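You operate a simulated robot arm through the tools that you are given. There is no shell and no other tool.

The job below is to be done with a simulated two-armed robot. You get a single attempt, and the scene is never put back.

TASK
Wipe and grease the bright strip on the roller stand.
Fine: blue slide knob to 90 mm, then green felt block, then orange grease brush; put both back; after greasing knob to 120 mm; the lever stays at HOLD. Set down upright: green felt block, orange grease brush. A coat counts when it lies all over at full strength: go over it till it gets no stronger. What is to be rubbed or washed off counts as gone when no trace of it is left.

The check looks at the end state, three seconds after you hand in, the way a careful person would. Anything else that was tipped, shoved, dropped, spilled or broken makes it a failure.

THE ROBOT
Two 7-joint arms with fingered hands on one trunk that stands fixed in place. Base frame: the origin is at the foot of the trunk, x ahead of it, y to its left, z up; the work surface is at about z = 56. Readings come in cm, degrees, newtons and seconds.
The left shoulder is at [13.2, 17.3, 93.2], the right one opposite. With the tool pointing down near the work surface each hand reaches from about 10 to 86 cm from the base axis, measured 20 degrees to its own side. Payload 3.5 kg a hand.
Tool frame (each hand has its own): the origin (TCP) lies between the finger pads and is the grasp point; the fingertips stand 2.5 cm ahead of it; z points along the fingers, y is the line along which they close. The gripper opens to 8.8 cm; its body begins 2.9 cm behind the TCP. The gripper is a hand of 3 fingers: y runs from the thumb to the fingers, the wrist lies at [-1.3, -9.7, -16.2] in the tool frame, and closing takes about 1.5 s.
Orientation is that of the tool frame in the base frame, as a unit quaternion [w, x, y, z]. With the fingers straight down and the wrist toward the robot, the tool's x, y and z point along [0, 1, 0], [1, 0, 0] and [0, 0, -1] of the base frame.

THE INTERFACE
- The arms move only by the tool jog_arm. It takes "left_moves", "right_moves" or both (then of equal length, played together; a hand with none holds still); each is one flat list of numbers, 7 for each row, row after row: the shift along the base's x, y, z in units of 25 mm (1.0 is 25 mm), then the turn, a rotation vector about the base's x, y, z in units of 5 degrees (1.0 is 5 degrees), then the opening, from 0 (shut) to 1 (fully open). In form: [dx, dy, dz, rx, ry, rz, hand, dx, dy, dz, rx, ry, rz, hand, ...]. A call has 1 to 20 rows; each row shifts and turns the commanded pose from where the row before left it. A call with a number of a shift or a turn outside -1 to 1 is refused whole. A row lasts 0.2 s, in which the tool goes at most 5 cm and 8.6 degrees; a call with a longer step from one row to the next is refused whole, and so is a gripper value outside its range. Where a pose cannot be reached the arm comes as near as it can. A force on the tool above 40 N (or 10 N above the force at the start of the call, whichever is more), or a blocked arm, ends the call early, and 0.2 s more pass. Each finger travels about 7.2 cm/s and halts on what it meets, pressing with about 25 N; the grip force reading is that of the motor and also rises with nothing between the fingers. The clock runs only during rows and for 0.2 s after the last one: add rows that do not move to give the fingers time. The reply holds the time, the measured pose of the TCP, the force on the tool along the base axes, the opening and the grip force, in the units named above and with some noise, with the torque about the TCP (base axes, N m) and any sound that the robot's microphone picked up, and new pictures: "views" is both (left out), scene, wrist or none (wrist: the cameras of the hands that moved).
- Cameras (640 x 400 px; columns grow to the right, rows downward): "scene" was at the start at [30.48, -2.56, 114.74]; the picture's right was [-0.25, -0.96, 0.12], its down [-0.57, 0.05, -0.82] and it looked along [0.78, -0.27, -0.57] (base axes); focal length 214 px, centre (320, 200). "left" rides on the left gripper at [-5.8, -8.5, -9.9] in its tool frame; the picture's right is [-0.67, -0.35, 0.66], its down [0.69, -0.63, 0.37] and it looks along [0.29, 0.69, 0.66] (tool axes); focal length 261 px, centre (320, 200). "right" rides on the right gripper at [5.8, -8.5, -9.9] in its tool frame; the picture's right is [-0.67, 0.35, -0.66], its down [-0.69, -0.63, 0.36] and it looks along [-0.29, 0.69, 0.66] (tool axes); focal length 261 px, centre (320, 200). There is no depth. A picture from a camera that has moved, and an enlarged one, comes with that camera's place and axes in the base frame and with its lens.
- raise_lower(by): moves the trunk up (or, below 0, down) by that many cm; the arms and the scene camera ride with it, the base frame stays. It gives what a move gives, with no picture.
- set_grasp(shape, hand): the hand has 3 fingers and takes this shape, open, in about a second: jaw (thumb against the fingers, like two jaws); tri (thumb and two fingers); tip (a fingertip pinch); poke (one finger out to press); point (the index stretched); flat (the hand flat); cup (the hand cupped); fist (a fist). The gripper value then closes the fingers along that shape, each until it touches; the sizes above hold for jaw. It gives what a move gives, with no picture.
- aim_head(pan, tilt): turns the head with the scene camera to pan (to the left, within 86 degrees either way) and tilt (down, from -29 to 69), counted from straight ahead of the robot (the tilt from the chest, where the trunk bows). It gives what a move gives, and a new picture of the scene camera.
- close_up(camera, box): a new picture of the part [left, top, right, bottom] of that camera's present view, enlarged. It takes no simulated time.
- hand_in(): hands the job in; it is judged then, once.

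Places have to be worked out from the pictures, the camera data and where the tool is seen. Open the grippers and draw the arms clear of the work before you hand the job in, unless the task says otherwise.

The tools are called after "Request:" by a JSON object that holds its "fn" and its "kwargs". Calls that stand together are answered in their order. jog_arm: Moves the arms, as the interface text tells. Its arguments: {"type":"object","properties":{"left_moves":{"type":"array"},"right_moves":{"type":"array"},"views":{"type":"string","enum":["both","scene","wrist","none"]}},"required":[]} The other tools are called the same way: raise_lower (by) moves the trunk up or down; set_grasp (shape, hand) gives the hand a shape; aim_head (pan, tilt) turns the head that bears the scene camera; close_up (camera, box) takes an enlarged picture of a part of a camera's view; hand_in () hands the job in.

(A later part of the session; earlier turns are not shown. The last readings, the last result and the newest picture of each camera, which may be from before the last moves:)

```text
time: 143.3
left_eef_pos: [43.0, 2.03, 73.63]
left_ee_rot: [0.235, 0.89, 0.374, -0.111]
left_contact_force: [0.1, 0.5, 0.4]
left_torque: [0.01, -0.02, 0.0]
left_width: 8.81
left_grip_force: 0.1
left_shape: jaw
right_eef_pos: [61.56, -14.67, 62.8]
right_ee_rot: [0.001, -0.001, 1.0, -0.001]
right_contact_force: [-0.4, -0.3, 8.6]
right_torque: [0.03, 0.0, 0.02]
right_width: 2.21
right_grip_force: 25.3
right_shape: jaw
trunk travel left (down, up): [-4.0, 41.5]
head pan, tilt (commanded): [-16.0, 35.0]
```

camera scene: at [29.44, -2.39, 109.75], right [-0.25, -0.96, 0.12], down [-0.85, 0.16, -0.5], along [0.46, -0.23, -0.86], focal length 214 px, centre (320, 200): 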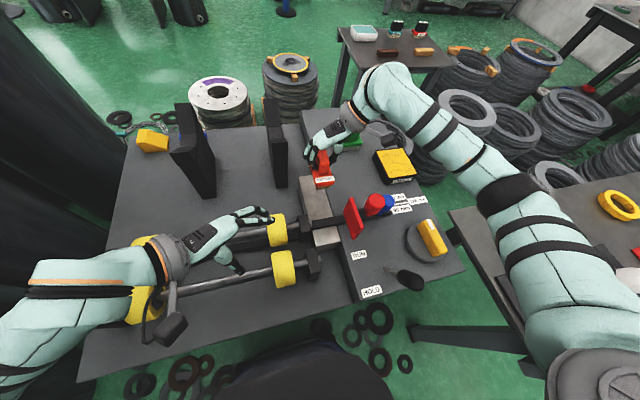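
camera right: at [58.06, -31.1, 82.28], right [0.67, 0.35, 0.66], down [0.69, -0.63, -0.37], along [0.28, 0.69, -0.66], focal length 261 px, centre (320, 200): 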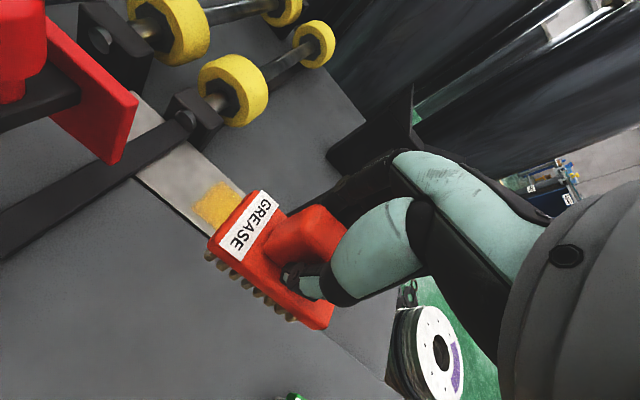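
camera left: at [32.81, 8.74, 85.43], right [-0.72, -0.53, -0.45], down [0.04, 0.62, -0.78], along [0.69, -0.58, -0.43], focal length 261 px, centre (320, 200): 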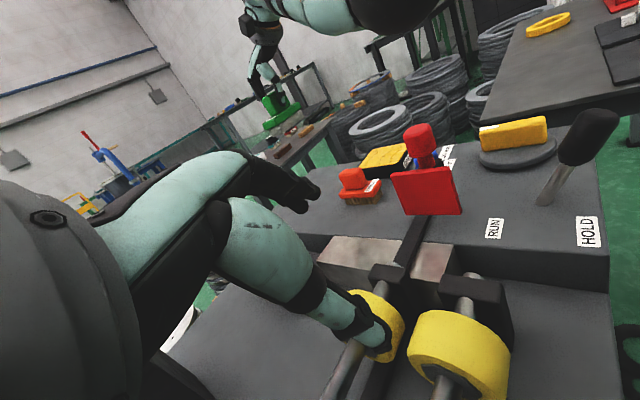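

Request:
{"fn": "jog_arm", "kwargs": {"right_moves": [-0.4, 0, 0, 0, 0, 0, 0, -0.4, 0, 0, 0, 0, 0, 0, -0.4, 0, 0, 0, 0, 0, 0, 0.4, 0, 0, 0, 0, 0, 0, 0.4, 0, 0, 0, 0, 0, 0, 0.4, 0, 0, 0, 0, 0, 0, 0.4, 0, 0, 0, 0, 0, 0, 0.4, 0, 0, 0, 0, 0, 0, 0.0, -0.35, 0, 0, 0, 0, 0, 0, -0.35, 0, 0, 0, 0, 0, -0.4, 0, 0, 0, 0, 0, 0, -0.4, 0, 0, 0, 0, 0, 0, -0.4, 0, 0, 0, 0, 0, 0, -0.4, 0, 0, 0, 0, 0, 0, -0.4, 0, 0, 0, 0, 0, 0, 0.4, 0, 0, 0, 0, 0, 0, 0.4, 0, 0, 0, 0, 0, 0, 0.4, 0, 0, 0, 0, 0, 0, 0.4, 0, 0, 0, 0, 0, 0, 0.4, 0, 0, 0, 0, 0, 0], "views": "none"}}

Request:
{"fn": "jog_arm", "kwargs": {"right_moves": [0, 0.35, 0, 0, 0, 0, 0, 0, 0.35, 0, 0, 0, 0, 0, -0.4, 0, 0, 0, 0, 0, 0, -0.4, 0, 0, 0, 0, 0, 0, -0.4, 0, 0, 0, 0, 0, 0, -0.4, 0, 0, 0, 0, 0, 0, -0.4, 0, 0, 0, 0, 0, 0, 0, -0.35, 0, 0, 0, 0, 0, 0, -0.35, 0, 0, 0, 0, 0, 0.4, 0, 0, 0, 0, 0, 0, 0.4, 0, 0, 0, 0, 0, 0, 0.4, 0, 0, 0, 0, 0, 0, 0.4, 0, 0, 0, 0, 0, 0, 0.4, 0, 0, 0, 0, 0, 0], "views": "none"}}

Request:
{"fn": "jog_arm", "kwargs": {"right_moves": [0, 0, 0.4, 0, 0, 0, 0, 0, -0.1, 0.8, 0, 0, 0, 0, 0, -0.5, 0.9, 0, 0, 0, 0, 0, -0.8, 0.9, 0, 0, 0, 0, 0, -0.9, 0.4, 0, 0, 0, 0, 0, -0.9, 0.4, 0, 0, 0, 0], "views": "wrist"}}

Request:
{"fn": "close_up", "kwargs": {"camera": "scene", "box": [290, 150, 370, 230]}}

Request:
{"fn": "close_up", "kwargs": {"camera": "left", "box": [280, 190, 400, 270]}}

```text
time: 147.5
left_eef_pos: [42.99, 1.97, 73.52]
left_ee_rot: [0.235, 0.89, 0.374, -0.112]
left_contact_force: [0.7, 0.4, 0.0]
left_torque: [0.01, 0.02, 0.02]
left_width: 8.8
left_grip_force: 0.1
left_shape: jaw
right_eef_pos: [63.3, -16.37, 62.72]
right_ee_rot: [0.001, -0.001, 1.0, 0.0]
right_contact_force: [-4.1, -0.1, 13.6]
right_torque: [0.02, 0.1, 0.05]
right_width: 2.22
right_grip_force: 25.0
right_shape: jaw
trunk travel left (down, up): [-4.0, 41.5]
head pan, tilt (commanded): [-16.0, 35.0]
```

```text
time: 150.5
left_eef_pos: [43.01, 2.14, 73.5]
left_ee_rot: [0.235, 0.89, 0.374, -0.112]
left_contact_force: [-0.9, -0.3, -0.1]
left_torque: [0.0, -0.01, 0.02]
left_width: 8.8
left_grip_force: 0.0
left_shape: jaw
right_eef_pos: [63.24, -16.39, 62.77]
right_ee_rot: [0.001, -0.001, 1.0, -0.002]
right_contact_force: [-3.0, 0.3, 10.1]
right_torque: [0.03, 0.02, -0.01]
right_width: 2.2
right_grip_force: 24.6
right_shape: jaw
trunk travel left (down, up): [-4.0, 41.5]
head pan, tilt (commanded): [-16.0, 35.0]
```

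```text
time: 151.9
left_eef_pos: [43.21, 1.99, 73.6]
left_ee_rot: [0.233, 0.891, 0.374, -0.111]
left_contact_force: [1.4, 0.2, 0.3]
left_torque: [-0.04, 0.0, -0.02]
left_width: 8.8
left_grip_force: 0.0
left_shape: jaw
right_eef_pos: [63.45, -24.54, 72.28]
right_ee_rot: [0.0, -0.002, 1.0, -0.001]
right_contact_force: [-0.6, -0.8, -2.4]
right_torque: [0.0, 0.0, 0.01]
right_width: 2.18
right_grip_force: 25.9
right_shape: jaw
trunk travel left (down, up): [-4.0, 41.5]
head pan, tilt (commanded): [-16.0, 35.0]
camera right: at [57.69, -33.03, 82.26], right [0.67, 0.35, 0.66], down [0.69, -0.63, -0.37], along [0.28, 0.69, -0.66], focal length 261 px, centre (320, 200)
```

right: 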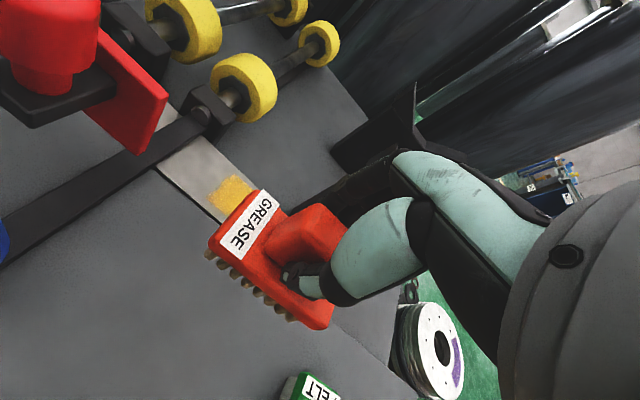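

```text
5.00 times, centred on (330, 190) of scene
camera zoom: at [29.37, -2.41, 109.78], right [-0.25, -0.96, 0.12], down [-0.85, 0.16, -0.5], along [0.46, -0.23, -0.86], focal length 1072 px, centre (270, 250)
```

zoom: 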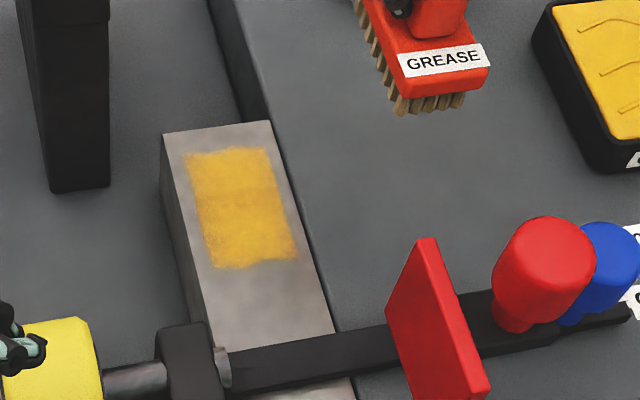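

```text
5.00 times, centred on (340, 230) of left
camera zoom: at [33.29, 8.64, 81.45], right [-0.73, -0.53, -0.43], down [0.02, 0.62, -0.78], along [0.68, -0.58, -0.45], focal length 1303 px, centre (220, 50)
```

zoom: 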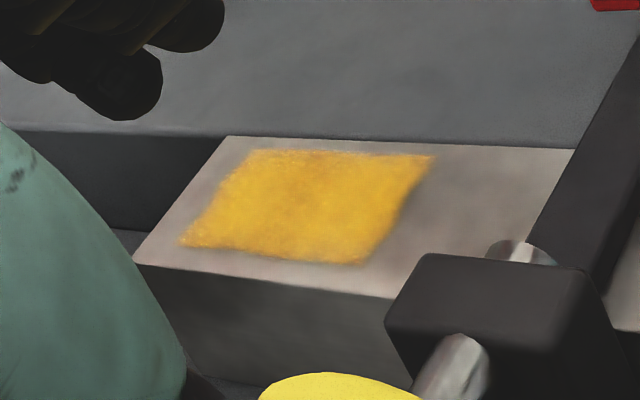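

The coat looks nearly the same as before, which suggests it is close to saturated, but the brush may be running dry. I reload once at the pad to be sure: carry it over.

Request:
{"fn": "jog_arm", "kwargs": {"right_moves": [0, -0.5, 0.4, 0, 0, 0, 0, 0, -0.8, 0.4, 0, 0, -0.75, 0, 0.1, -0.9, 0.2, 0, 0, -0.75, 0, 0.1, -0.9, 0, 0, 0, -0.75, 0, 0.1, -0.9, 0, 0, 0, -0.75, 0, 0.1, -0.9, 0, 0, 0, -0.75, 0, 0.1, -0.9, 0, 0, 0, -0.75, 0, 0.1, -0.9, 0, 0, 0, -0.75, 0, 0.06, -0.76, -0.2, 0, 0, -0.75, 0, 0, 0, -0.6, 0, 0, 0, 0, 0, 0, -0.6, 0, 0, 0, 0, 0, 0, -0.6, 0, 0, 0, 0], "views": "wrist"}}

Request:
{"fn": "close_up", "kwargs": {"camera": "scene", "box": [340, 100, 480, 220]}}

```text
time: 154.5
left_eef_pos: [43.09, 1.99, 73.36]
left_ee_rot: [0.234, 0.891, 0.374, -0.112]
left_contact_force: [-0.3, -0.3, 0.5]
left_torque: [0.0, 0.0, 0.0]
left_width: 8.81
left_grip_force: 0.1
left_shape: jaw
right_eef_pos: [65.24, -43.16, 69.6]
right_ee_rot: [-0.002, 0.257, 0.966, -0.001]
right_contact_force: [-0.3, 0.4, -1.4]
right_torque: [0.01, -0.02, 0.01]
right_width: 2.17
right_grip_force: 25.8
right_shape: jaw
trunk travel left (down, up): [-4.0, 41.5]
head pan, tilt (commanded): [-16.0, 35.0]
camera right: at [55.86, -47.58, 79.5], right [0.76, -0.03, 0.65], down [0.28, -0.89, -0.37], along [0.59, 0.46, -0.66], focal length 261 px, centre (320, 200)
```

right: 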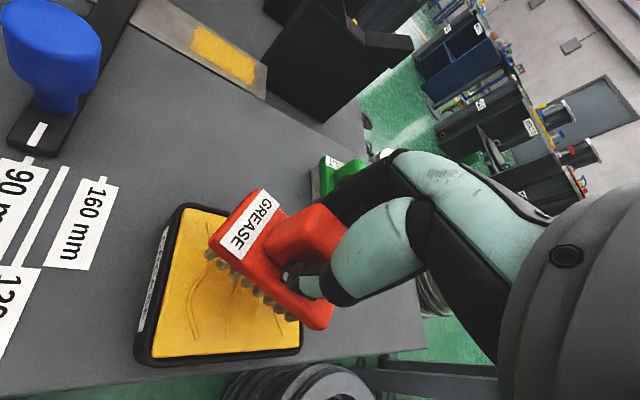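

```text
3.33 times, centred on (410, 160) of scene
camera zoom: at [29.42, -2.42, 109.75], right [-0.25, -0.96, 0.12], down [-0.85, 0.16, -0.5], along [0.46, -0.23, -0.86], focal length 715 px, centre (20, 333)
```

zoom: 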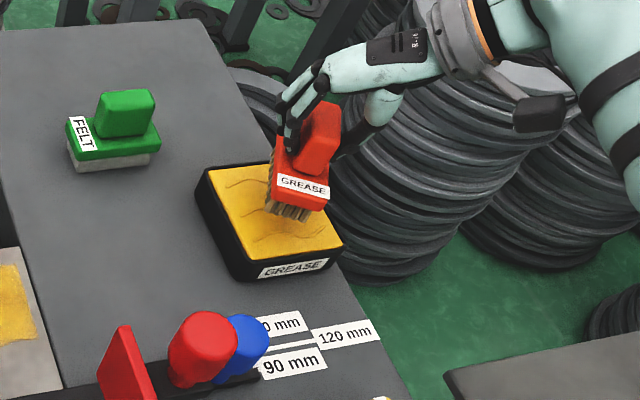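

Over the pad again. I lower to just above contact (about 66.5) and then in 1 mm steps.

Request:
{"fn": "jog_arm", "kwargs": {"right_moves": [0, 0, -0.5, 0, 0, 0, 0, 0, 0, -0.5, 0, 0, 0, 0, 0, 0, -0.22, 0, 0, 0, 0, 0, 0, 0, 0, 0, 0, 0], "views": "none"}}

Request:
{"fn": "jog_arm", "kwargs": {"right_moves": [0, 0, -0.04, 0, 0, 0, 0, 0, 0, -0.03, 0, 0, 0, 0, 0, 0, 0, 0, 0, 0, 0], "views": "none"}}

```text
time: 155.5
left_eef_pos: [43.15, 1.98, 73.45]
left_ee_rot: [0.234, 0.891, 0.373, -0.112]
left_contact_force: [0.1, 0.4, -1.4]
left_torque: [0.0, 0.07, -0.02]
left_width: 8.82
left_grip_force: 0.1
left_shape: jaw
right_eef_pos: [64.97, -43.15, 66.63]
right_ee_rot: [-0.001, 0.258, 0.966, -0.001]
right_contact_force: [-0.1, 0.0, -1.7]
right_torque: [0.0, 0.01, -0.02]
right_width: 2.18
right_grip_force: 24.7
right_shape: jaw
trunk travel left (down, up): [-4.0, 41.5]
head pan, tilt (commanded): [-16.0, 35.0]
```

```text
time: 156.3
left_eef_pos: [43.16, 1.92, 73.51]
left_ee_rot: [0.234, 0.891, 0.374, -0.113]
left_contact_force: [0.3, 0.4, -1.0]
left_torque: [0.01, -0.02, -0.03]
left_width: 8.81
left_grip_force: 0.0
left_shape: jaw
right_eef_pos: [65.21, -43.08, 66.47]
right_ee_rot: [0.0, 0.258, 0.966, -0.002]
right_contact_force: [0.7, 0.1, -0.6]
right_torque: [0.04, 0.0, -0.01]
right_width: 2.18
right_grip_force: 24.9
right_shape: jaw
trunk travel left (down, up): [-4.0, 41.5]
head pan, tilt (commanded): [-16.0, 35.0]
```

Request:
{"fn": "jog_arm", "kwargs": {"right_moves": [0, 0, -0.05, 0, 0, 0, 0, 0, 0, -0.04, 0, 0, 0, 0, 0, 0, 0, 0, 0, 0, 0], "views": "none"}}

```text
time: 157.1
left_eef_pos: [43.1, 2.06, 73.33]
left_ee_rot: [0.235, 0.891, 0.373, -0.112]
left_contact_force: [0.7, -0.8, -0.4]
left_torque: [-0.04, 0.01, 0.01]
left_width: 8.8
left_grip_force: 0.0
left_shape: jaw
right_eef_pos: [64.95, -43.01, 66.3]
right_ee_rot: [0.001, 0.258, 0.966, 0.0]
right_contact_force: [1.4, -1.2, 8.1]
right_torque: [-0.02, -0.05, -0.04]
right_width: 2.2
right_grip_force: 24.7
right_shape: jaw
trunk travel left (down, up): [-4.0, 41.5]
head pan, tilt (commanded): [-16.0, 35.0]
```

The brush is pressed lightly into the pad (about 10 N). I lift and return to the strip.

Request:
{"fn": "jog_arm", "kwargs": {"right_moves": [0, 0, 0.4, 0, 0, 0, 0, 0, 0, 0.8, 0, 0, 0, 0, 0, 0, 0.9, 0, 0, 0, 0, -0.05, 0.5, 0.6, 0, 0, 0.75, 0, -0.1, 0.8, 0.3, 0, 0, 0.75, 0, -0.15, 0.9, 0, 0, 0, 0.75, 0, -0.15, 0.9, 0, 0, 0, 0.75, 0, -0.15, 0.9, 0, 0, 0, 0.75, 0, -0.15, 0.9, 0, 0, 0, 0.75, 0, -0.15, 0.9, 0, 0, 0, 0.75, 0, -0.15, 0.9, 0, 0, 0, 0.75, 0, -0.15, 0.9, 0, 0, 0, 0, 0, -0.15, 0.9, 0, 0, 0, 0, 0, -0.15, 0.9, 0, 0, 0, 0, 0, 0, 0.9, -0.4, 0, 0, 0, 0, 0, 0.9, -0.7, 0, 0, 0, 0], "views": "wrist"}}

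Request:
{"fn": "close_up", "kwargs": {"camera": "scene", "box": [280, 110, 440, 240]}}

```text
time: 160.5
left_eef_pos: [43.13, 1.91, 73.39]
left_ee_rot: [0.234, 0.891, 0.374, -0.113]
left_contact_force: [-0.5, -0.3, 0.4]
left_torque: [-0.01, -0.01, -0.02]
left_width: 8.82
left_grip_force: 0.1
left_shape: jaw
right_eef_pos: [61.45, -14.89, 70.91]
right_ee_rot: [0.0, -0.001, 1.0, -0.001]
right_contact_force: [0.6, 0.6, -1.4]
right_torque: [0.03, 0.01, -0.01]
right_width: 2.17
right_grip_force: 25.0
right_shape: jaw
trunk travel left (down, up): [-4.0, 41.5]
head pan, tilt (commanded): [-16.0, 35.0]
camera right: at [55.64, -23.37, 80.85], right [0.67, 0.35, 0.65], down [0.69, -0.63, -0.37], along [0.28, 0.69, -0.66], focal length 261 px, centre (320, 200)
```

right: 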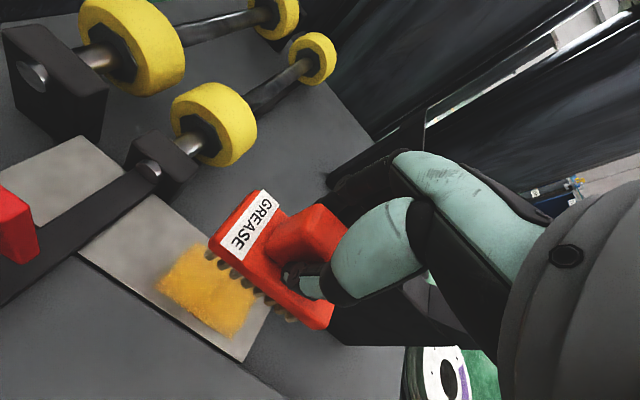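

```text
3.08 times, centred on (360, 175) of scene
camera zoom: at [29.44, -2.37, 109.75], right [-0.25, -0.96, 0.12], down [-0.85, 0.16, -0.5], along [0.46, -0.23, -0.86], focal length 660 px, centre (197, 277)
```

zoom: 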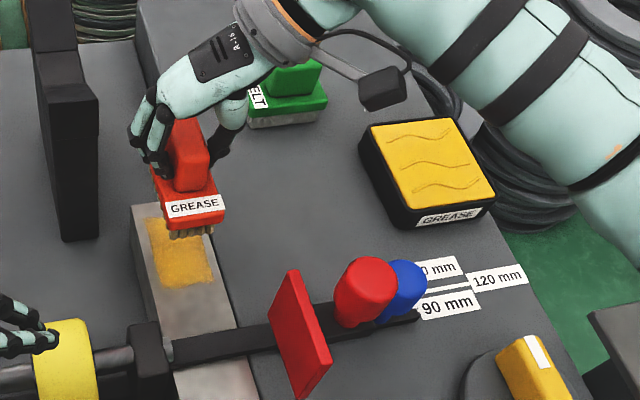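

I lower to contact and brush both lanes thoroughly again.

Request:
{"fn": "jog_arm", "kwargs": {"right_moves": [0, 0.05, -0.8, 0, 0, 0, 0, 0, 0.03, -0.8, 0, 0, 0, 0, 0, 0, -0.8, 0, 0, 0, 0, 0, 0, -0.6, 0, 0, 0, 0, 0, 0, -0.2, 0, 0, 0, 0, 0, 0, -0.07, 0, 0, 0, 0], "views": "none"}}

Request:
{"fn": "jog_arm", "kwargs": {"right_moves": [-0.4, 0, 0, 0, 0, 0, 0, -0.4, 0, 0, 0, 0, 0, 0, -0.4, 0, 0, 0, 0, 0, 0, 0.4, 0, 0, 0, 0, 0, 0, 0.4, 0, 0, 0, 0, 0, 0, 0.4, 0, 0, 0, 0, 0, 0, 0.4, 0, 0, 0, 0, 0, 0, 0.4, 0, 0, 0, 0, 0, 0, 0.0, -0.35, 0, 0, 0, 0, 0, 0, -0.35, 0, 0, 0, 0, 0, -0.4, 0, 0, 0, 0, 0, 0, -0.4, 0, 0, 0, 0, 0, 0, -0.4, 0, 0, 0, 0, 0, 0, -0.4, 0, 0, 0, 0, 0, 0, -0.4, 0, 0, 0, 0, 0, 0, 0.4, 0, 0, 0, 0, 0, 0, 0.4, 0, 0, 0, 0, 0, 0, 0.4, 0, 0, 0, 0, 0, 0, 0.4, 0, 0, 0, 0, 0, 0, 0.4, 0, 0, 0, 0, 0, 0], "views": "none"}}

Request:
{"fn": "jog_arm", "kwargs": {"right_moves": [0, 0.35, 0, 0, 0, 0, 0, 0, 0.35, 0, 0, 0, 0, 0, -0.4, 0, 0, 0, 0, 0, 0, -0.4, 0, 0, 0, 0, 0, 0, -0.4, 0, 0, 0, 0, 0, 0, -0.4, 0, 0, 0, 0, 0, 0, -0.4, 0, 0, 0, 0, 0, 0, 0, -0.35, 0, 0, 0, 0, 0, 0, -0.35, 0, 0, 0, 0, 0, 0.4, 0, 0, 0, 0, 0, 0, 0.4, 0, 0, 0, 0, 0, 0, 0.4, 0, 0, 0, 0, 0, 0, 0.4, 0, 0, 0, 0, 0, 0, 0.4, 0, 0, 0, 0, 0, 0], "views": "none"}}

Request:
{"fn": "jog_arm", "kwargs": {"right_moves": [0, 0, 0.4, 0, 0, 0, 0, 0, -0.1, 0.8, 0, 0, 0, 0, 0, -0.5, 0.9, 0, 0, 0, 0, 0, -0.8, 0.9, 0, 0, 0, 0, 0, -0.9, 0.4, 0, 0, 0, 0, 0, -0.9, 0.4, 0, 0, 0, 0], "views": "wrist"}}

Request:
{"fn": "close_up", "kwargs": {"camera": "scene", "box": [290, 150, 370, 230]}}

Request:
{"fn": "close_up", "kwargs": {"camera": "left", "box": [280, 190, 400, 270]}}

```text
time: 161.9
left_eef_pos: [43.13, 2.08, 73.35]
left_ee_rot: [0.233, 0.891, 0.374, -0.112]
left_contact_force: [-0.3, 0.4, -0.3]
left_torque: [-0.04, 0.01, -0.03]
left_width: 8.79
left_grip_force: 0.1
left_shape: jaw
right_eef_pos: [61.3, -14.99, 62.95]
right_ee_rot: [0.0, -0.001, 1.0, 0.0]
right_contact_force: [-0.3, 0.4, -1.7]
right_torque: [0.01, -0.03, 0.02]
right_width: 2.2
right_grip_force: 24.9
right_shape: jaw
trunk travel left (down, up): [-4.0, 41.5]
head pan, tilt (commanded): [-16.0, 35.0]
```

```text
time: 166.1
left_eef_pos: [42.98, 2.16, 73.55]
left_ee_rot: [0.234, 0.891, 0.373, -0.112]
left_contact_force: [1.2, 1.1, -0.3]
left_torque: [-0.01, -0.01, -0.02]
left_width: 8.81
left_grip_force: 0.0
left_shape: jaw
right_eef_pos: [63.34, -16.55, 62.8]
right_ee_rot: [0.001, -0.001, 1.0, -0.001]
right_contact_force: [-2.7, -0.6, 7.4]
right_torque: [0.06, 0.03, 0.04]
right_width: 2.2
right_grip_force: 24.9
right_shape: jaw
trunk travel left (down, up): [-4.0, 41.5]
head pan, tilt (commanded): [-16.0, 35.0]
```

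```text
time: 169.1
left_eef_pos: [43.12, 2.04, 73.52]
left_ee_rot: [0.234, 0.891, 0.374, -0.112]
left_contact_force: [0.1, -0.5, -1.3]
left_torque: [0.0, 0.0, 0.01]
left_width: 8.8
left_grip_force: 0.0
left_shape: jaw
right_eef_pos: [63.24, -16.67, 62.77]
right_ee_rot: [0.001, -0.001, 1.0, -0.001]
right_contact_force: [-0.3, 0.1, 2.5]
right_torque: [0.01, -0.01, 0.04]
right_width: 2.19
right_grip_force: 24.8
right_shape: jaw
trunk travel left (down, up): [-4.0, 41.5]
head pan, tilt (commanded): [-16.0, 35.0]
```

```text
time: 170.5
left_eef_pos: [43.11, 2.0, 73.5]
left_ee_rot: [0.233, 0.891, 0.374, -0.112]
left_contact_force: [-0.2, -0.2, -0.5]
left_torque: [0.0, -0.04, 0.0]
left_width: 8.81
left_grip_force: 0.1
left_shape: jaw
right_eef_pos: [63.32, -24.79, 72.47]
right_ee_rot: [0.0, -0.001, 1.0, -0.001]
right_contact_force: [0.8, -0.2, -0.5]
right_torque: [-0.02, -0.01, 0.0]
right_width: 2.19
right_grip_force: 25.2
right_shape: jaw
trunk travel left (down, up): [-4.0, 41.5]
head pan, tilt (commanded): [-16.0, 35.0]
camera right: at [57.49, -33.32, 82.37], right [0.67, 0.35, 0.65], down [0.69, -0.63, -0.37], along [0.28, 0.69, -0.66], focal length 261 px, centre (320, 200)
```

right: 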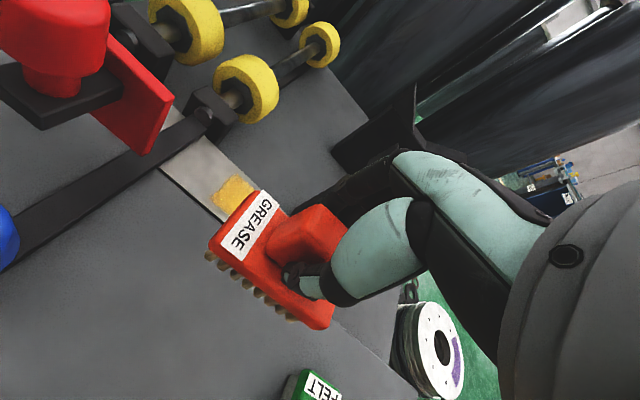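

```text
5.00 times, centred on (330, 190) of scene
camera zoom: at [29.37, -2.41, 109.78], right [-0.25, -0.96, 0.12], down [-0.85, 0.16, -0.5], along [0.46, -0.23, -0.86], focal length 1072 px, centre (270, 250)
```

zoom: 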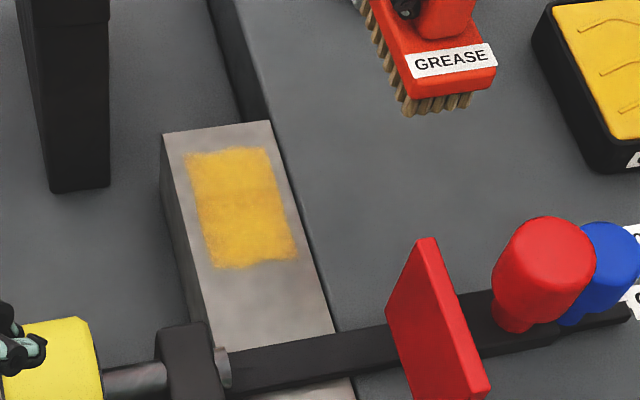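

```text
5.00 times, centred on (340, 230) of left
camera zoom: at [33.29, 8.64, 81.45], right [-0.73, -0.53, -0.43], down [0.02, 0.62, -0.78], along [0.68, -0.58, -0.45], focal length 1303 px, centre (220, 50)
```

zoom: 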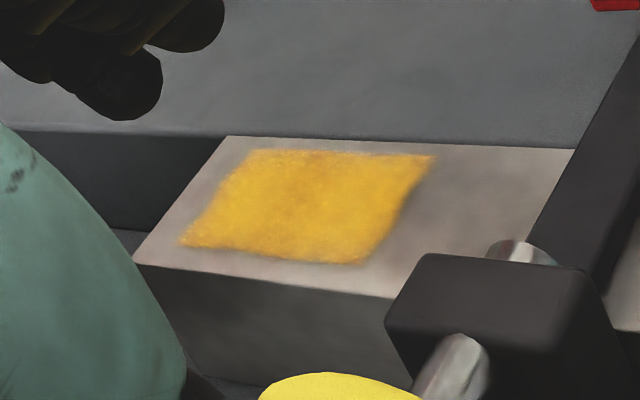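

The coat is unchanged from the last check, so it is at full strength. Now I take the brush back over its original place [65.9,-30.5].

Request:
{"fn": "jog_arm", "kwargs": {"right_moves": [0.26, -0.57, -0.1, 0, 0, 0, 0, 0.26, -0.57, -0.2, 0, 0, 0, 0, 0.26, -0.57, -0.3, 0, 0, 0, 0, 0.26, -0.56, -0.4, 0, 0, 0, 0, 0, 0, -0.6, 0, 0, 0, 0, 0, 0, -0.6, 0, 0, 0, 0], "views": "both"}}

Request:
{"fn": "close_up", "kwargs": {"camera": "scene", "box": [290, 100, 450, 230]}}

```text
time: 171.9
left_eef_pos: [43.21, 2.06, 73.39]
left_ee_rot: [0.234, 0.891, 0.373, -0.113]
left_contact_force: [-0.6, -0.2, -0.8]
left_torque: [0.0, 0.01, 0.01]
left_width: 8.78
left_grip_force: 0.2
left_shape: jaw
right_eef_pos: [66.05, -30.24, 66.71]
right_ee_rot: [-0.001, -0.001, 1.0, -0.001]
right_contact_force: [-0.7, 0.3, -2.2]
right_torque: [0.03, -0.02, 0.0]
right_width: 2.17
right_grip_force: 25.6
right_shape: jaw
trunk travel left (down, up): [-4.0, 41.5]
head pan, tilt (commanded): [-16.0, 35.0]
camera scene: at [29.42, -2.41, 109.75], right [-0.25, -0.96, 0.12], down [-0.85, 0.16, -0.5], along [0.46, -0.23, -0.86], focal length 214 px, centre (320, 200)
camera right: at [60.17, -38.77, 76.72], right [0.67, 0.35, 0.65], down [0.69, -0.63, -0.37], along [0.28, 0.69, -0.66], focal length 261 px, centre (320, 200)
```

scene: 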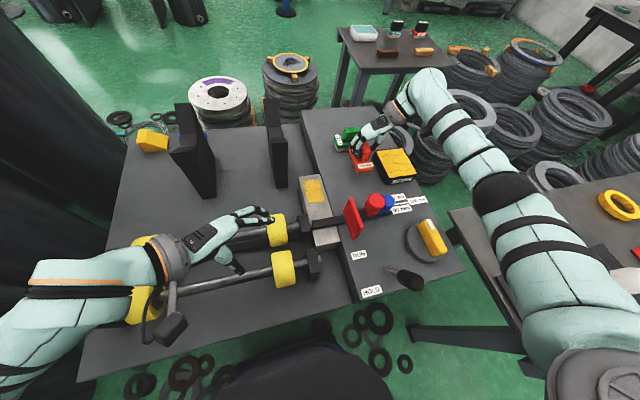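
right: 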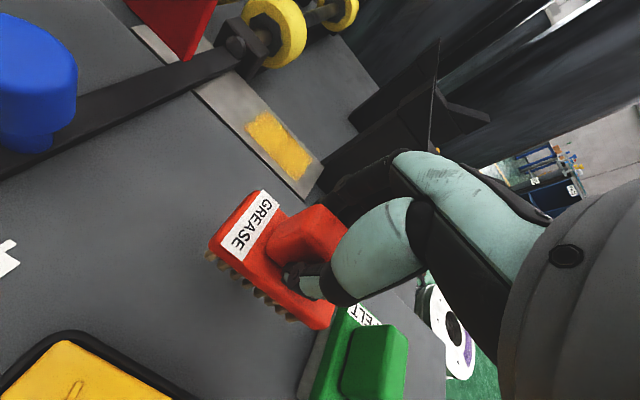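

```text
3.08 times, centred on (370, 165) of scene
camera zoom: at [29.42, -2.41, 109.75], right [-0.25, -0.96, 0.12], down [-0.85, 0.16, -0.5], along [0.46, -0.23, -0.86], focal length 660 px, centre (166, 308)
```

zoom: 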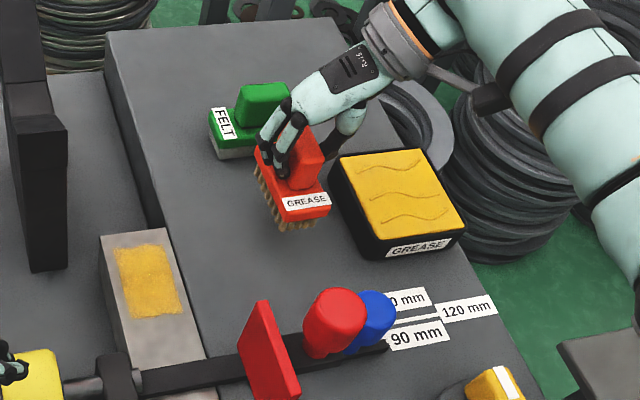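

Over its spot. I lower to just above the deck and then step to contact.

Request:
{"fn": "jog_arm", "kwargs": {"right_moves": [-0.05, -0.08, -0.6, 0, 0, 0, 0, 0, 0, -0.5, 0, 0, 0, 0, 0, 0, -0.25, 0, 0, 0, 0, 0, 0, -0.08, 0, 0, 0, 0, 0, 0, -0.03, 0, 0, 0, 0], "views": "none"}}

```text
time: 173.1
left_eef_pos: [43.11, 1.85, 73.48]
left_ee_rot: [0.233, 0.891, 0.374, -0.112]
left_contact_force: [0.2, -0.1, -1.1]
left_torque: [0.04, 0.04, -0.04]
left_width: 8.79
left_grip_force: 0.1
left_shape: jaw
right_eef_pos: [65.8, -30.58, 63.06]
right_ee_rot: [0.0, -0.001, 1.0, -0.001]
right_contact_force: [-0.2, -0.1, -2.1]
right_torque: [0.02, 0.0, 0.02]
right_width: 2.16
right_grip_force: 25.3
right_shape: jaw
trunk travel left (down, up): [-4.0, 41.5]
head pan, tilt (commanded): [-16.0, 35.0]
```

Request:
{"fn": "jog_arm", "kwargs": {"right_moves": [0.03, 0.03, -0.05, 0, 0, 0, 0, 0, 0, -0.05, 0, 0, 0, 0, 0, 0, 0, 0, 0, 0, 0], "views": "none"}}

```text
time: 173.9
left_eef_pos: [43.09, 1.94, 73.45]
left_ee_rot: [0.233, 0.891, 0.374, -0.113]
left_contact_force: [-0.2, 0.6, -0.3]
left_torque: [0.02, 0.0, 0.03]
left_width: 8.81
left_grip_force: 0.1
left_shape: jaw
right_eef_pos: [65.93, -30.51, 62.91]
right_ee_rot: [0.0, -0.001, 1.0, 0.0]
right_contact_force: [0.3, 0.0, -1.0]
right_torque: [0.03, 0.04, 0.0]
right_width: 2.17
right_grip_force: 25.0
right_shape: jaw
trunk travel left (down, up): [-4.0, 41.5]
head pan, tilt (commanded): [-16.0, 35.0]
```

Request:
{"fn": "jog_arm", "kwargs": {"right_moves": [0, 0, -0.05, 0, 0, 0, 0, 0, 0, 0, 0, 0, 0, 0], "views": "none"}}

```text
time: 174.5
left_eef_pos: [43.12, 1.92, 73.44]
left_ee_rot: [0.234, 0.891, 0.373, -0.113]
left_contact_force: [0.2, 0.3, 0.1]
left_torque: [0.01, 0.0, 0.01]
left_width: 8.8
left_grip_force: 0.1
left_shape: jaw
right_eef_pos: [65.9, -30.5, 62.88]
right_ee_rot: [0.0, -0.001, 1.0, -0.001]
right_contact_force: [0.7, -1.3, 1.5]
right_torque: [-0.02, 0.02, -0.02]
right_width: 2.18
right_grip_force: 24.7
right_shape: jaw
trunk travel left (down, up): [-4.0, 41.5]
head pan, tilt (commanded): [-16.0, 35.0]
```

The brush rests on the deck at its old place. I open the hand and lift straight up.

Request:
{"fn": "jog_arm", "kwargs": {"right_moves": [0, 0, 0, 0, 0, 0, 0.35, 0, 0, 0, 0, 0, 0, 0.55, 0, 0, 0, 0, 0, 0, 0.75, 0, 0, 0, 0, 0, 0, 0.8, 0, 0, 0.3, 0, 0, 0, 0.8, 0, 0, 0.6, 0, 0, 0, 0.8, 0, 0, 0.8, 0, 0, 0, 0.8, 0, 0, 0.8, 0, 0, 0, 0.8, 0, 0, 0.8, 0, 0, 0, 0.8], "views": "both"}}

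Request:
{"fn": "close_up", "kwargs": {"camera": "scene", "box": [290, 100, 450, 230]}}

```text
time: 176.5
left_eef_pos: [43.13, 2.06, 73.55]
left_ee_rot: [0.233, 0.891, 0.374, -0.113]
left_contact_force: [0.4, 0.6, 0.0]
left_torque: [0.0, -0.02, -0.03]
left_width: 8.82
left_grip_force: 0.0
left_shape: jaw
right_eef_pos: [65.73, -30.5, 71.07]
right_ee_rot: [0.0, -0.001, 1.0, -0.001]
right_contact_force: [-0.7, 0.3, -0.1]
right_torque: [0.02, 0.02, -0.04]
right_width: 7.02
right_grip_force: 0.0
right_shape: jaw
trunk travel left (down, up): [-4.0, 41.5]
head pan, tilt (commanded): [-16.0, 35.0]
camera scene: at [29.36, -2.38, 109.78], right [-0.25, -0.96, 0.12], down [-0.85, 0.16, -0.5], along [0.46, -0.23, -0.86], focal length 214 px, centre (320, 200)
camera right: at [59.98, -39.07, 81.05], right [0.67, 0.35, 0.65], down [0.69, -0.63, -0.37], along [0.28, 0.69, -0.66], focal length 261 px, centre (320, 200)
```

scene: 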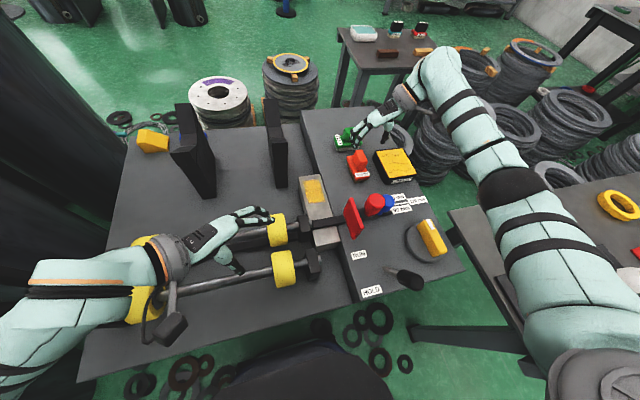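
right: 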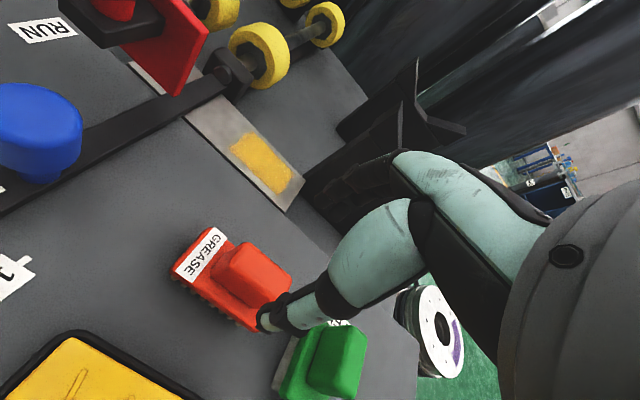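

```text
3.08 times, centred on (370, 165) of scene
camera zoom: at [29.36, -2.38, 109.78], right [-0.25, -0.96, 0.12], down [-0.85, 0.16, -0.5], along [0.46, -0.23, -0.86], focal length 660 px, centre (166, 308)
```

zoom: 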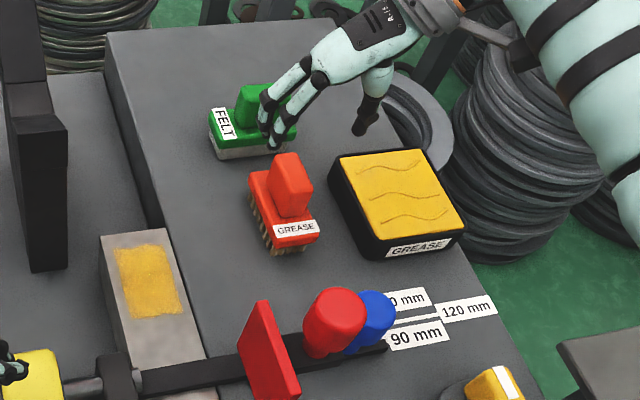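

The brush stands upright in its place. I look closely at the coat from this wrist view.

Request:
{"fn": "close_up", "kwargs": {"camera": "right", "box": [190, 90, 330, 220]}}

Request:
{"fn": "close_up", "kwargs": {"camera": "scene", "box": [295, 165, 345, 215]}}

```text
3.08 times, centred on (260, 155) of right
camera zoom: at [59.98, -39.07, 81.05], right [0.67, 0.35, 0.65], down [0.69, -0.63, -0.37], along [0.28, 0.69, -0.66], focal length 802 px, centre (505, 338)
```

zoom: 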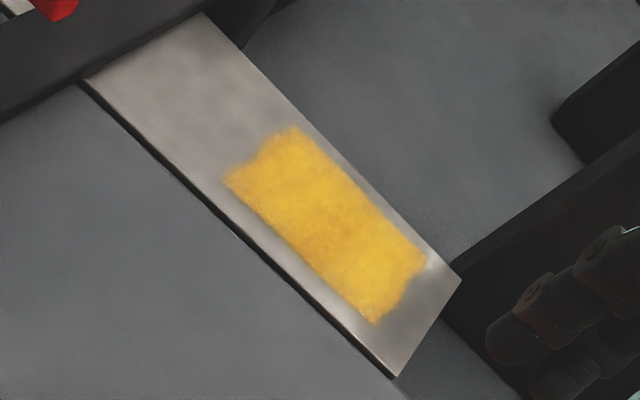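

```text
8.00 times, centred on (320, 190) of scene
camera zoom: at [29.36, -2.38, 109.78], right [-0.25, -0.96, 0.12], down [-0.85, 0.16, -0.5], along [0.46, -0.23, -0.86], focal length 1716 px, centre (320, 280)
```

zoom: 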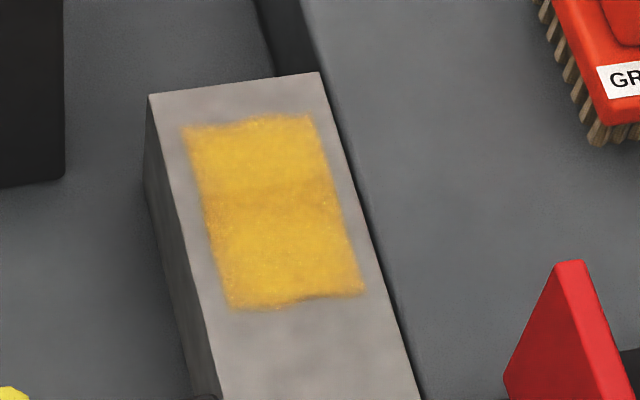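

The coat is even and full. Next the knob to 120 mm: I lift the hand, turn it back to the first knob-gripping orientation while moving right of the knob at height, and watch the elbow.

Request:
{"fn": "jog_arm", "kwargs": {"right_moves": [0, -0.2, 0.8, 0, 0, 0, 0.8, -0.2, -0.3, 0.8, 0, 0, -0.5, 0.8, -0.3, -0.3, 0.8, 0, 0, -1, 0.8, -0.3, -0.3, 0.8, 0, 0, -1, 0.8, -0.3, -0.3, 0.6, 0, 0, -1, 0.8, -0.3, -0.3, 0.4, 0, 0, -1, 0.8, -0.3, -0.3, 0.3, 0, 0, -1, 0.8, -0.3, -0.3, 0.2, 0, 0, -1, 0.8, -0.3, -0.3, 0, 0, 0, -1, 0.8, -0.3, -0.3, 0, 0, 0, -1, 0.8], "views": "scene"}}

```text
time: 178.7
left_eef_pos: [43.14, 2.02, 73.47]
left_ee_rot: [0.234, 0.891, 0.373, -0.112]
left_contact_force: [-0.1, -0.1, -0.3]
left_torque: [0.0, 0.01, 0.03]
left_width: 8.8
left_grip_force: 0.0
left_shape: jaw
right_eef_pos: [59.22, -37.8, 82.83]
right_ee_rot: [0.0, 0.362, 0.932, 0.0]
right_contact_force: [0.2, 0.9, 0.5]
right_torque: [0.0, 0.01, -0.03]
right_width: 7.01
right_grip_force: 0.0
right_shape: jaw
trunk travel left (down, up): [-4.0, 41.5]
head pan, tilt (commanded): [-16.0, 35.0]
camera scene: at [29.34, -2.39, 109.79], right [-0.25, -0.96, 0.12], down [-0.85, 0.16, -0.5], along [0.46, -0.23, -0.86], focal length 214 px, centre (320, 200)
```

scene: 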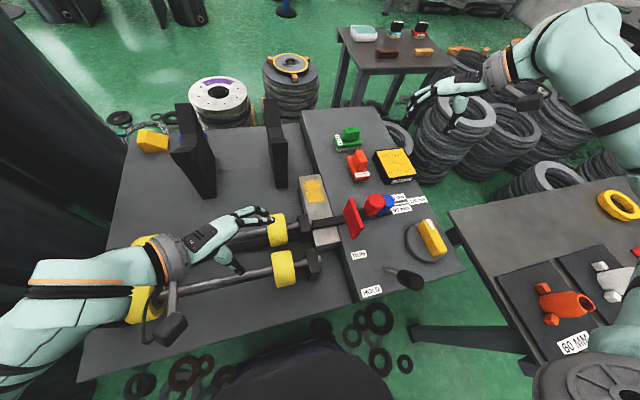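

The elbow stays far out to the right, like at the start. I finish the turn and add the 35° tilt, staying high and right of the knob.

Request:
{"fn": "jog_arm", "kwargs": {"right_moves": [-0.25, -0.1, 0, 0, 0, -0.95, 0.8, -0.25, -0.1, 0, 0, 0, -0.95, 0.8, -0.25, -0.1, 0, 0, 0, -0.95, 0.8, -0.25, -0.1, 0, 0, 0, -0.95, 0.8, -0.25, -0.1, 0, 0, 0, -0.95, 0.8, -0.25, -0.1, 0, 0, 0, -0.95, 0.8, -0.25, -0.1, 0, 0, 0, -0.95, 0.8, -0.25, -0.1, 0, 0, 0, -0.95, 0.8, -0.25, -0.1, 0, 0, 0, -0.95, 0.8, -0.25, -0.1, 0, 0, 0, -0.95, 0.8], "views": "scene"}}

```text
time: 180.9
left_eef_pos: [43.06, 1.98, 73.53]
left_ee_rot: [0.233, 0.89, 0.374, -0.112]
left_contact_force: [0.3, 0.5, 0.3]
left_torque: [-0.05, 0.0, -0.01]
left_width: 8.8
left_grip_force: 0.1
left_shape: jaw
right_eef_pos: [53.13, -40.17, 82.9]
right_ee_rot: [0.0, 0.707, 0.707, 0.0]
right_contact_force: [-0.1, 1.1, 0.0]
right_torque: [0.03, 0.03, -0.02]
right_width: 7.03
right_grip_force: 0.0
right_shape: jaw
trunk travel left (down, up): [-4.0, 41.5]
head pan, tilt (commanded): [-16.0, 35.0]
camera scene: at [29.36, -2.39, 109.78], right [-0.25, -0.96, 0.12], down [-0.85, 0.16, -0.5], along [0.46, -0.23, -0.86], focal length 214 px, centre (320, 200)
```

scene: 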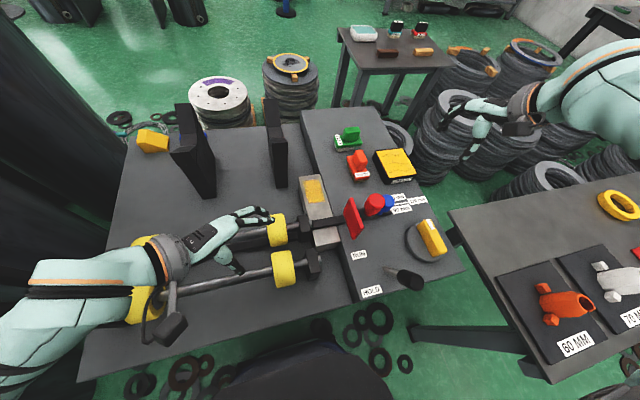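

Request:
{"fn": "jog_arm", "kwargs": {"right_moves": [-0.105, 0.05, -0.3, 0.7, 0, 0, 0.78, -0.105, 0.05, -0.3, 0.7, 0, 0, 0.78, -0.105, 0.05, -0.3, 0.7, 0, 0, 0.78, -0.105, 0.1, -0.4, 0.7, 0, 0, 0.78, -0.105, 0.1, -0.4, 0.7, 0, 0, 0.78, -0.105, 0.1, -0.5, 0.7, 0, 0, 0.78, -0.105, 0.1, -0.5, 0.7, 0, 0, 0.78, -0.105, 0.1, -0.5, 0.7, 0, 0, 0.78, -0.105, 0.1, -0.5, 0.7, 0, 0, 0.78, -0.105, 0.15, -0.5, 0.7, 0, 0, 0.78], "views": "both"}}

Request:
{"fn": "close_up", "kwargs": {"camera": "right", "box": [100, 140, 420, 400]}}

```text
time: 183.1
left_eef_pos: [43.08, 2.03, 73.48]
left_ee_rot: [0.233, 0.891, 0.373, -0.113]
left_contact_force: [0.4, -0.5, -1.1]
left_torque: [0.03, 0.02, 0.0]
left_width: 8.79
left_grip_force: 0.1
left_shape: jaw
right_eef_pos: [50.71, -37.97, 72.08]
right_ee_rot: [-0.214, 0.673, 0.675, 0.213]
right_contact_force: [0.6, -0.4, 0.2]
right_torque: [0.02, -0.01, -0.02]
right_width: 6.88
right_grip_force: 0.0
right_shape: jaw
trunk travel left (down, up): [-4.0, 41.5]
head pan, tilt (commanded): [-16.0, 35.0]
camera scene: at [29.38, -2.41, 109.77], right [-0.25, -0.96, 0.12], down [-0.85, 0.16, -0.5], along [0.46, -0.23, -0.86], focal length 214 px, centre (320, 200)
camera right: at [42.04, -39.02, 83.68], right [0.35, -0.92, 0.15], down [-0.63, -0.35, -0.69], along [0.69, 0.15, -0.7], focal length 261 px, centre (320, 200)
```

scene: 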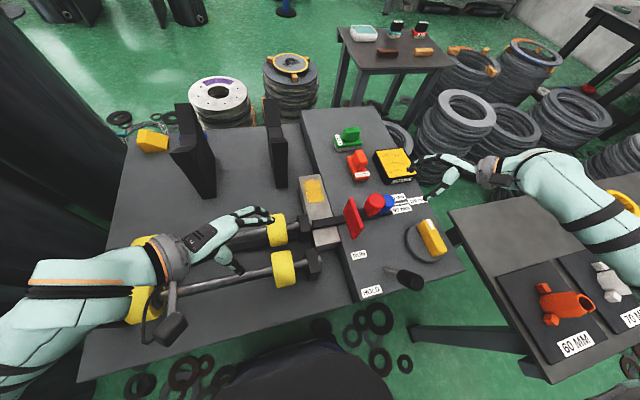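
right: 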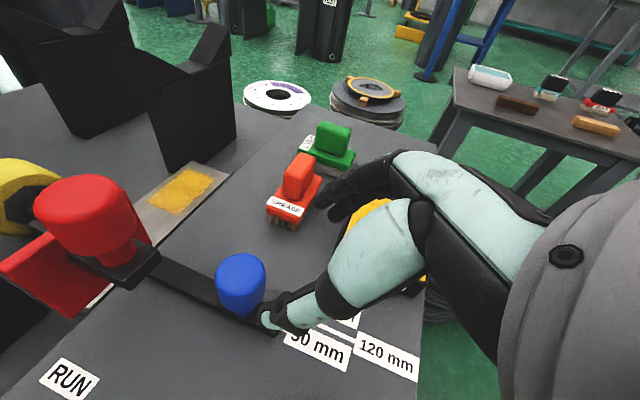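

```text
1.54 times, centred on (260, 270) of right
camera zoom: at [42.04, -39.02, 83.68], right [0.35, -0.92, 0.15], down [-0.63, -0.35, -0.69], along [0.69, 0.15, -0.7], focal length 401 px, centre (412, 92)
```

zoom: 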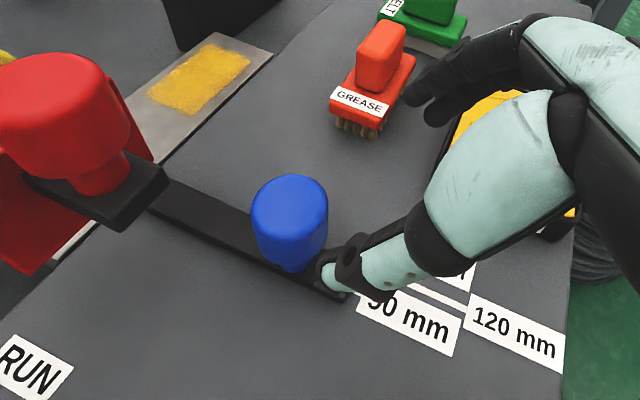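

Same geometry as the first grasp. I advance two-thirds of the way and check.

Request:
{"fn": "jog_arm", "kwargs": {"right_moves": [-0.03, 0.33, -0.52, 0, 0, 0, 0.78, -0.03, 0.33, -0.52, 0, 0, 0, 0.78, -0.03, 0.33, -0.52, 0, 0, 0, 0.78, -0.03, 0.33, -0.52, 0, 0, 0, 0.78, -0.02, 0.33, -0.52, 0, 0, 0, 0.78], "views": "both"}}

Request:
{"fn": "close_up", "kwargs": {"camera": "left", "box": [300, 40, 560, 220]}}

```text
time: 184.3
left_eef_pos: [43.02, 1.99, 73.48]
left_ee_rot: [0.233, 0.891, 0.374, -0.112]
left_contact_force: [0.1, 0.2, -0.8]
left_torque: [-0.02, -0.01, -0.01]
left_width: 8.81
left_grip_force: 0.1
left_shape: jaw
right_eef_pos: [50.12, -33.94, 65.68]
right_ee_rot: [-0.213, 0.674, 0.675, 0.212]
right_contact_force: [-0.9, 0.6, -0.5]
right_torque: [-0.02, -0.02, -0.02]
right_width: 6.89
right_grip_force: 0.0
right_shape: jaw
trunk travel left (down, up): [-4.0, 41.5]
head pan, tilt (commanded): [-16.0, 35.0]
camera scene: at [29.38, -2.39, 109.77], right [-0.25, -0.96, 0.12], down [-0.85, 0.16, -0.5], along [0.46, -0.23, -0.86], focal length 214 px, centre (320, 200)
camera right: at [41.54, -34.92, 77.1], right [0.35, -0.92, 0.15], down [-0.63, -0.35, -0.69], along [0.69, 0.15, -0.7], focal length 261 px, centre (320, 200)
```

scene: 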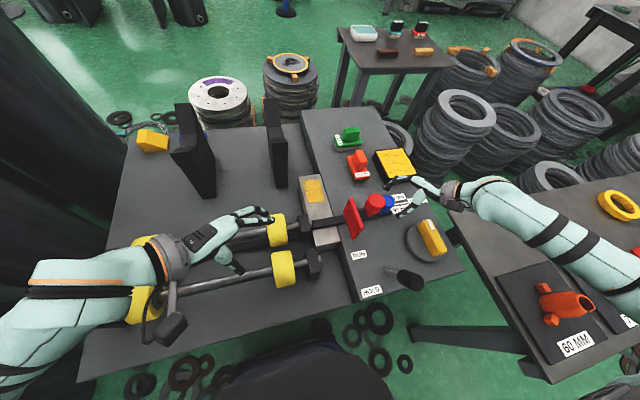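
right: 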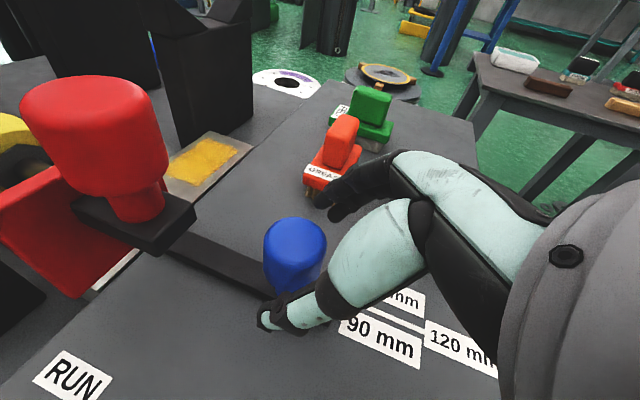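

```text
2.22 times, centred on (430, 130) of left
camera zoom: at [33.3, 8.65, 81.44], right [-0.73, -0.53, -0.43], down [0.02, 0.62, -0.78], along [0.68, -0.58, -0.45], focal length 579 px, centre (76, 356)
```

zoom: 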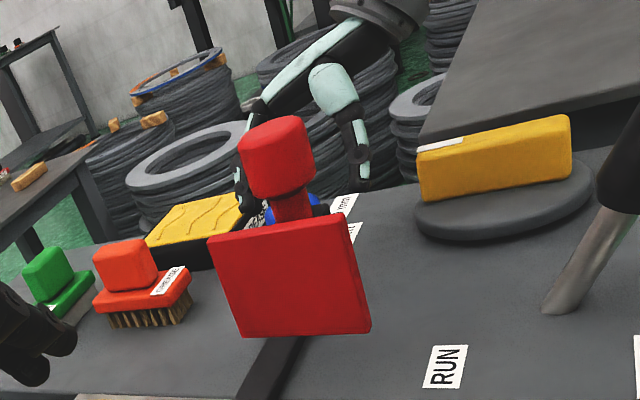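

Aligned as before. I advance the rest and close on the knob.

Request:
{"fn": "jog_arm", "kwargs": {"right_moves": [0.02, 0.2, -0.31, 0, 0, 0, 0.78, 0.02, 0.2, -0.31, 0, 0, 0, 0.78, 0.02, 0.2, -0.31, 0, 0, 0, 0.78, 0, 0.19, -0.31, 0, 0, 0, 0.78, 0, 0, 0, 0, 0, 0, 0.4, 0, 0, 0, 0, 0, 0, 0.2, 0, 0, 0, 0, 0, 0, 0, 0, 0, 0, 0, 0, 0, 0, 0, 0, 0, 0, 0, 0, 0], "views": "both"}}

Request:
{"fn": "close_up", "kwargs": {"camera": "right", "box": [240, 200, 440, 360]}}

```text
time: 186.3
left_eef_pos: [43.25, 2.12, 73.43]
left_ee_rot: [0.234, 0.891, 0.373, -0.112]
left_contact_force: [-0.2, 0.2, -0.3]
left_torque: [-0.01, 0.01, -0.02]
left_width: 8.8
left_grip_force: 0.1
left_shape: jaw
right_eef_pos: [50.22, -31.72, 62.51]
right_ee_rot: [-0.214, 0.673, 0.675, 0.211]
right_contact_force: [1.0, 12.7, -8.6]
right_torque: [0.09, 0.0, 0.05]
right_width: 2.33
right_grip_force: 25.1
right_shape: jaw
trunk travel left (down, up): [-4.0, 41.5]
head pan, tilt (commanded): [-16.0, 35.0]
camera scene: at [29.49, -2.31, 109.73], right [-0.25, -0.96, 0.12], down [-0.85, 0.16, -0.5], along [0.46, -0.23, -0.86], focal length 214 px, centre (320, 200)
camera right: at [41.73, -32.8, 73.94], right [0.35, -0.92, 0.15], down [-0.63, -0.35, -0.69], along [0.69, 0.15, -0.71], focal length 261 px, centre (320, 200)
```

scene: 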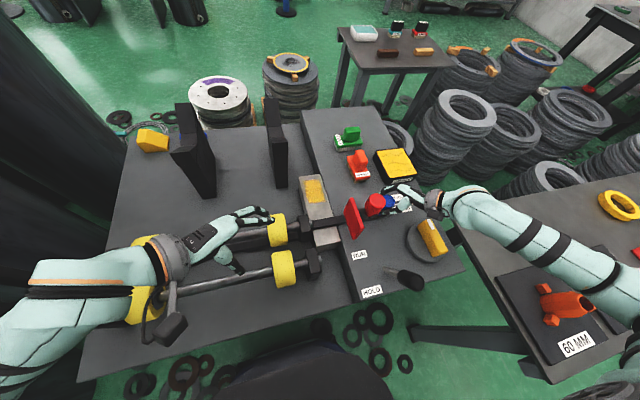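
right: 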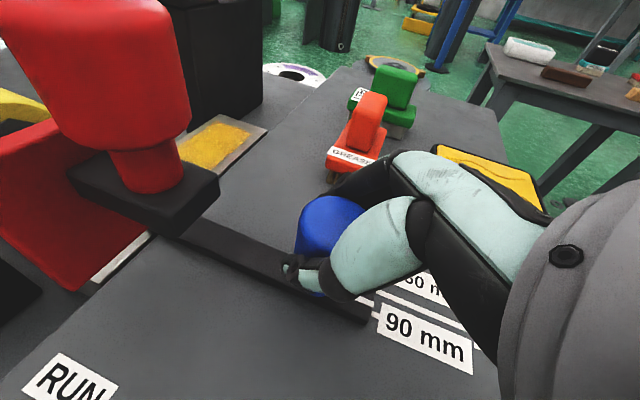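

```text
2.50 times, centred on (340, 280) of right
camera zoom: at [41.73, -32.8, 73.94], right [0.35, -0.92, 0.15], down [-0.63, -0.35, -0.69], along [0.69, 0.15, -0.71], focal length 652 px, centre (270, 0)
```

zoom: 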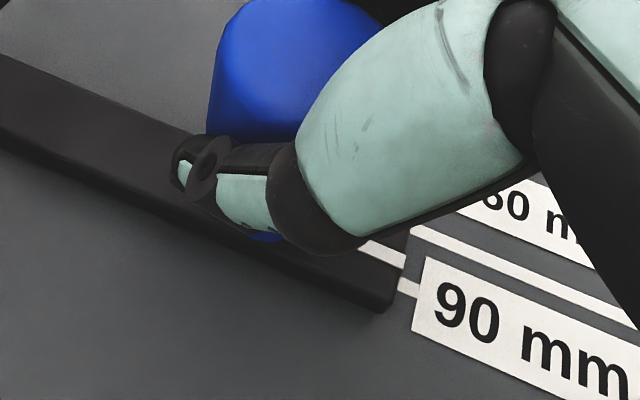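

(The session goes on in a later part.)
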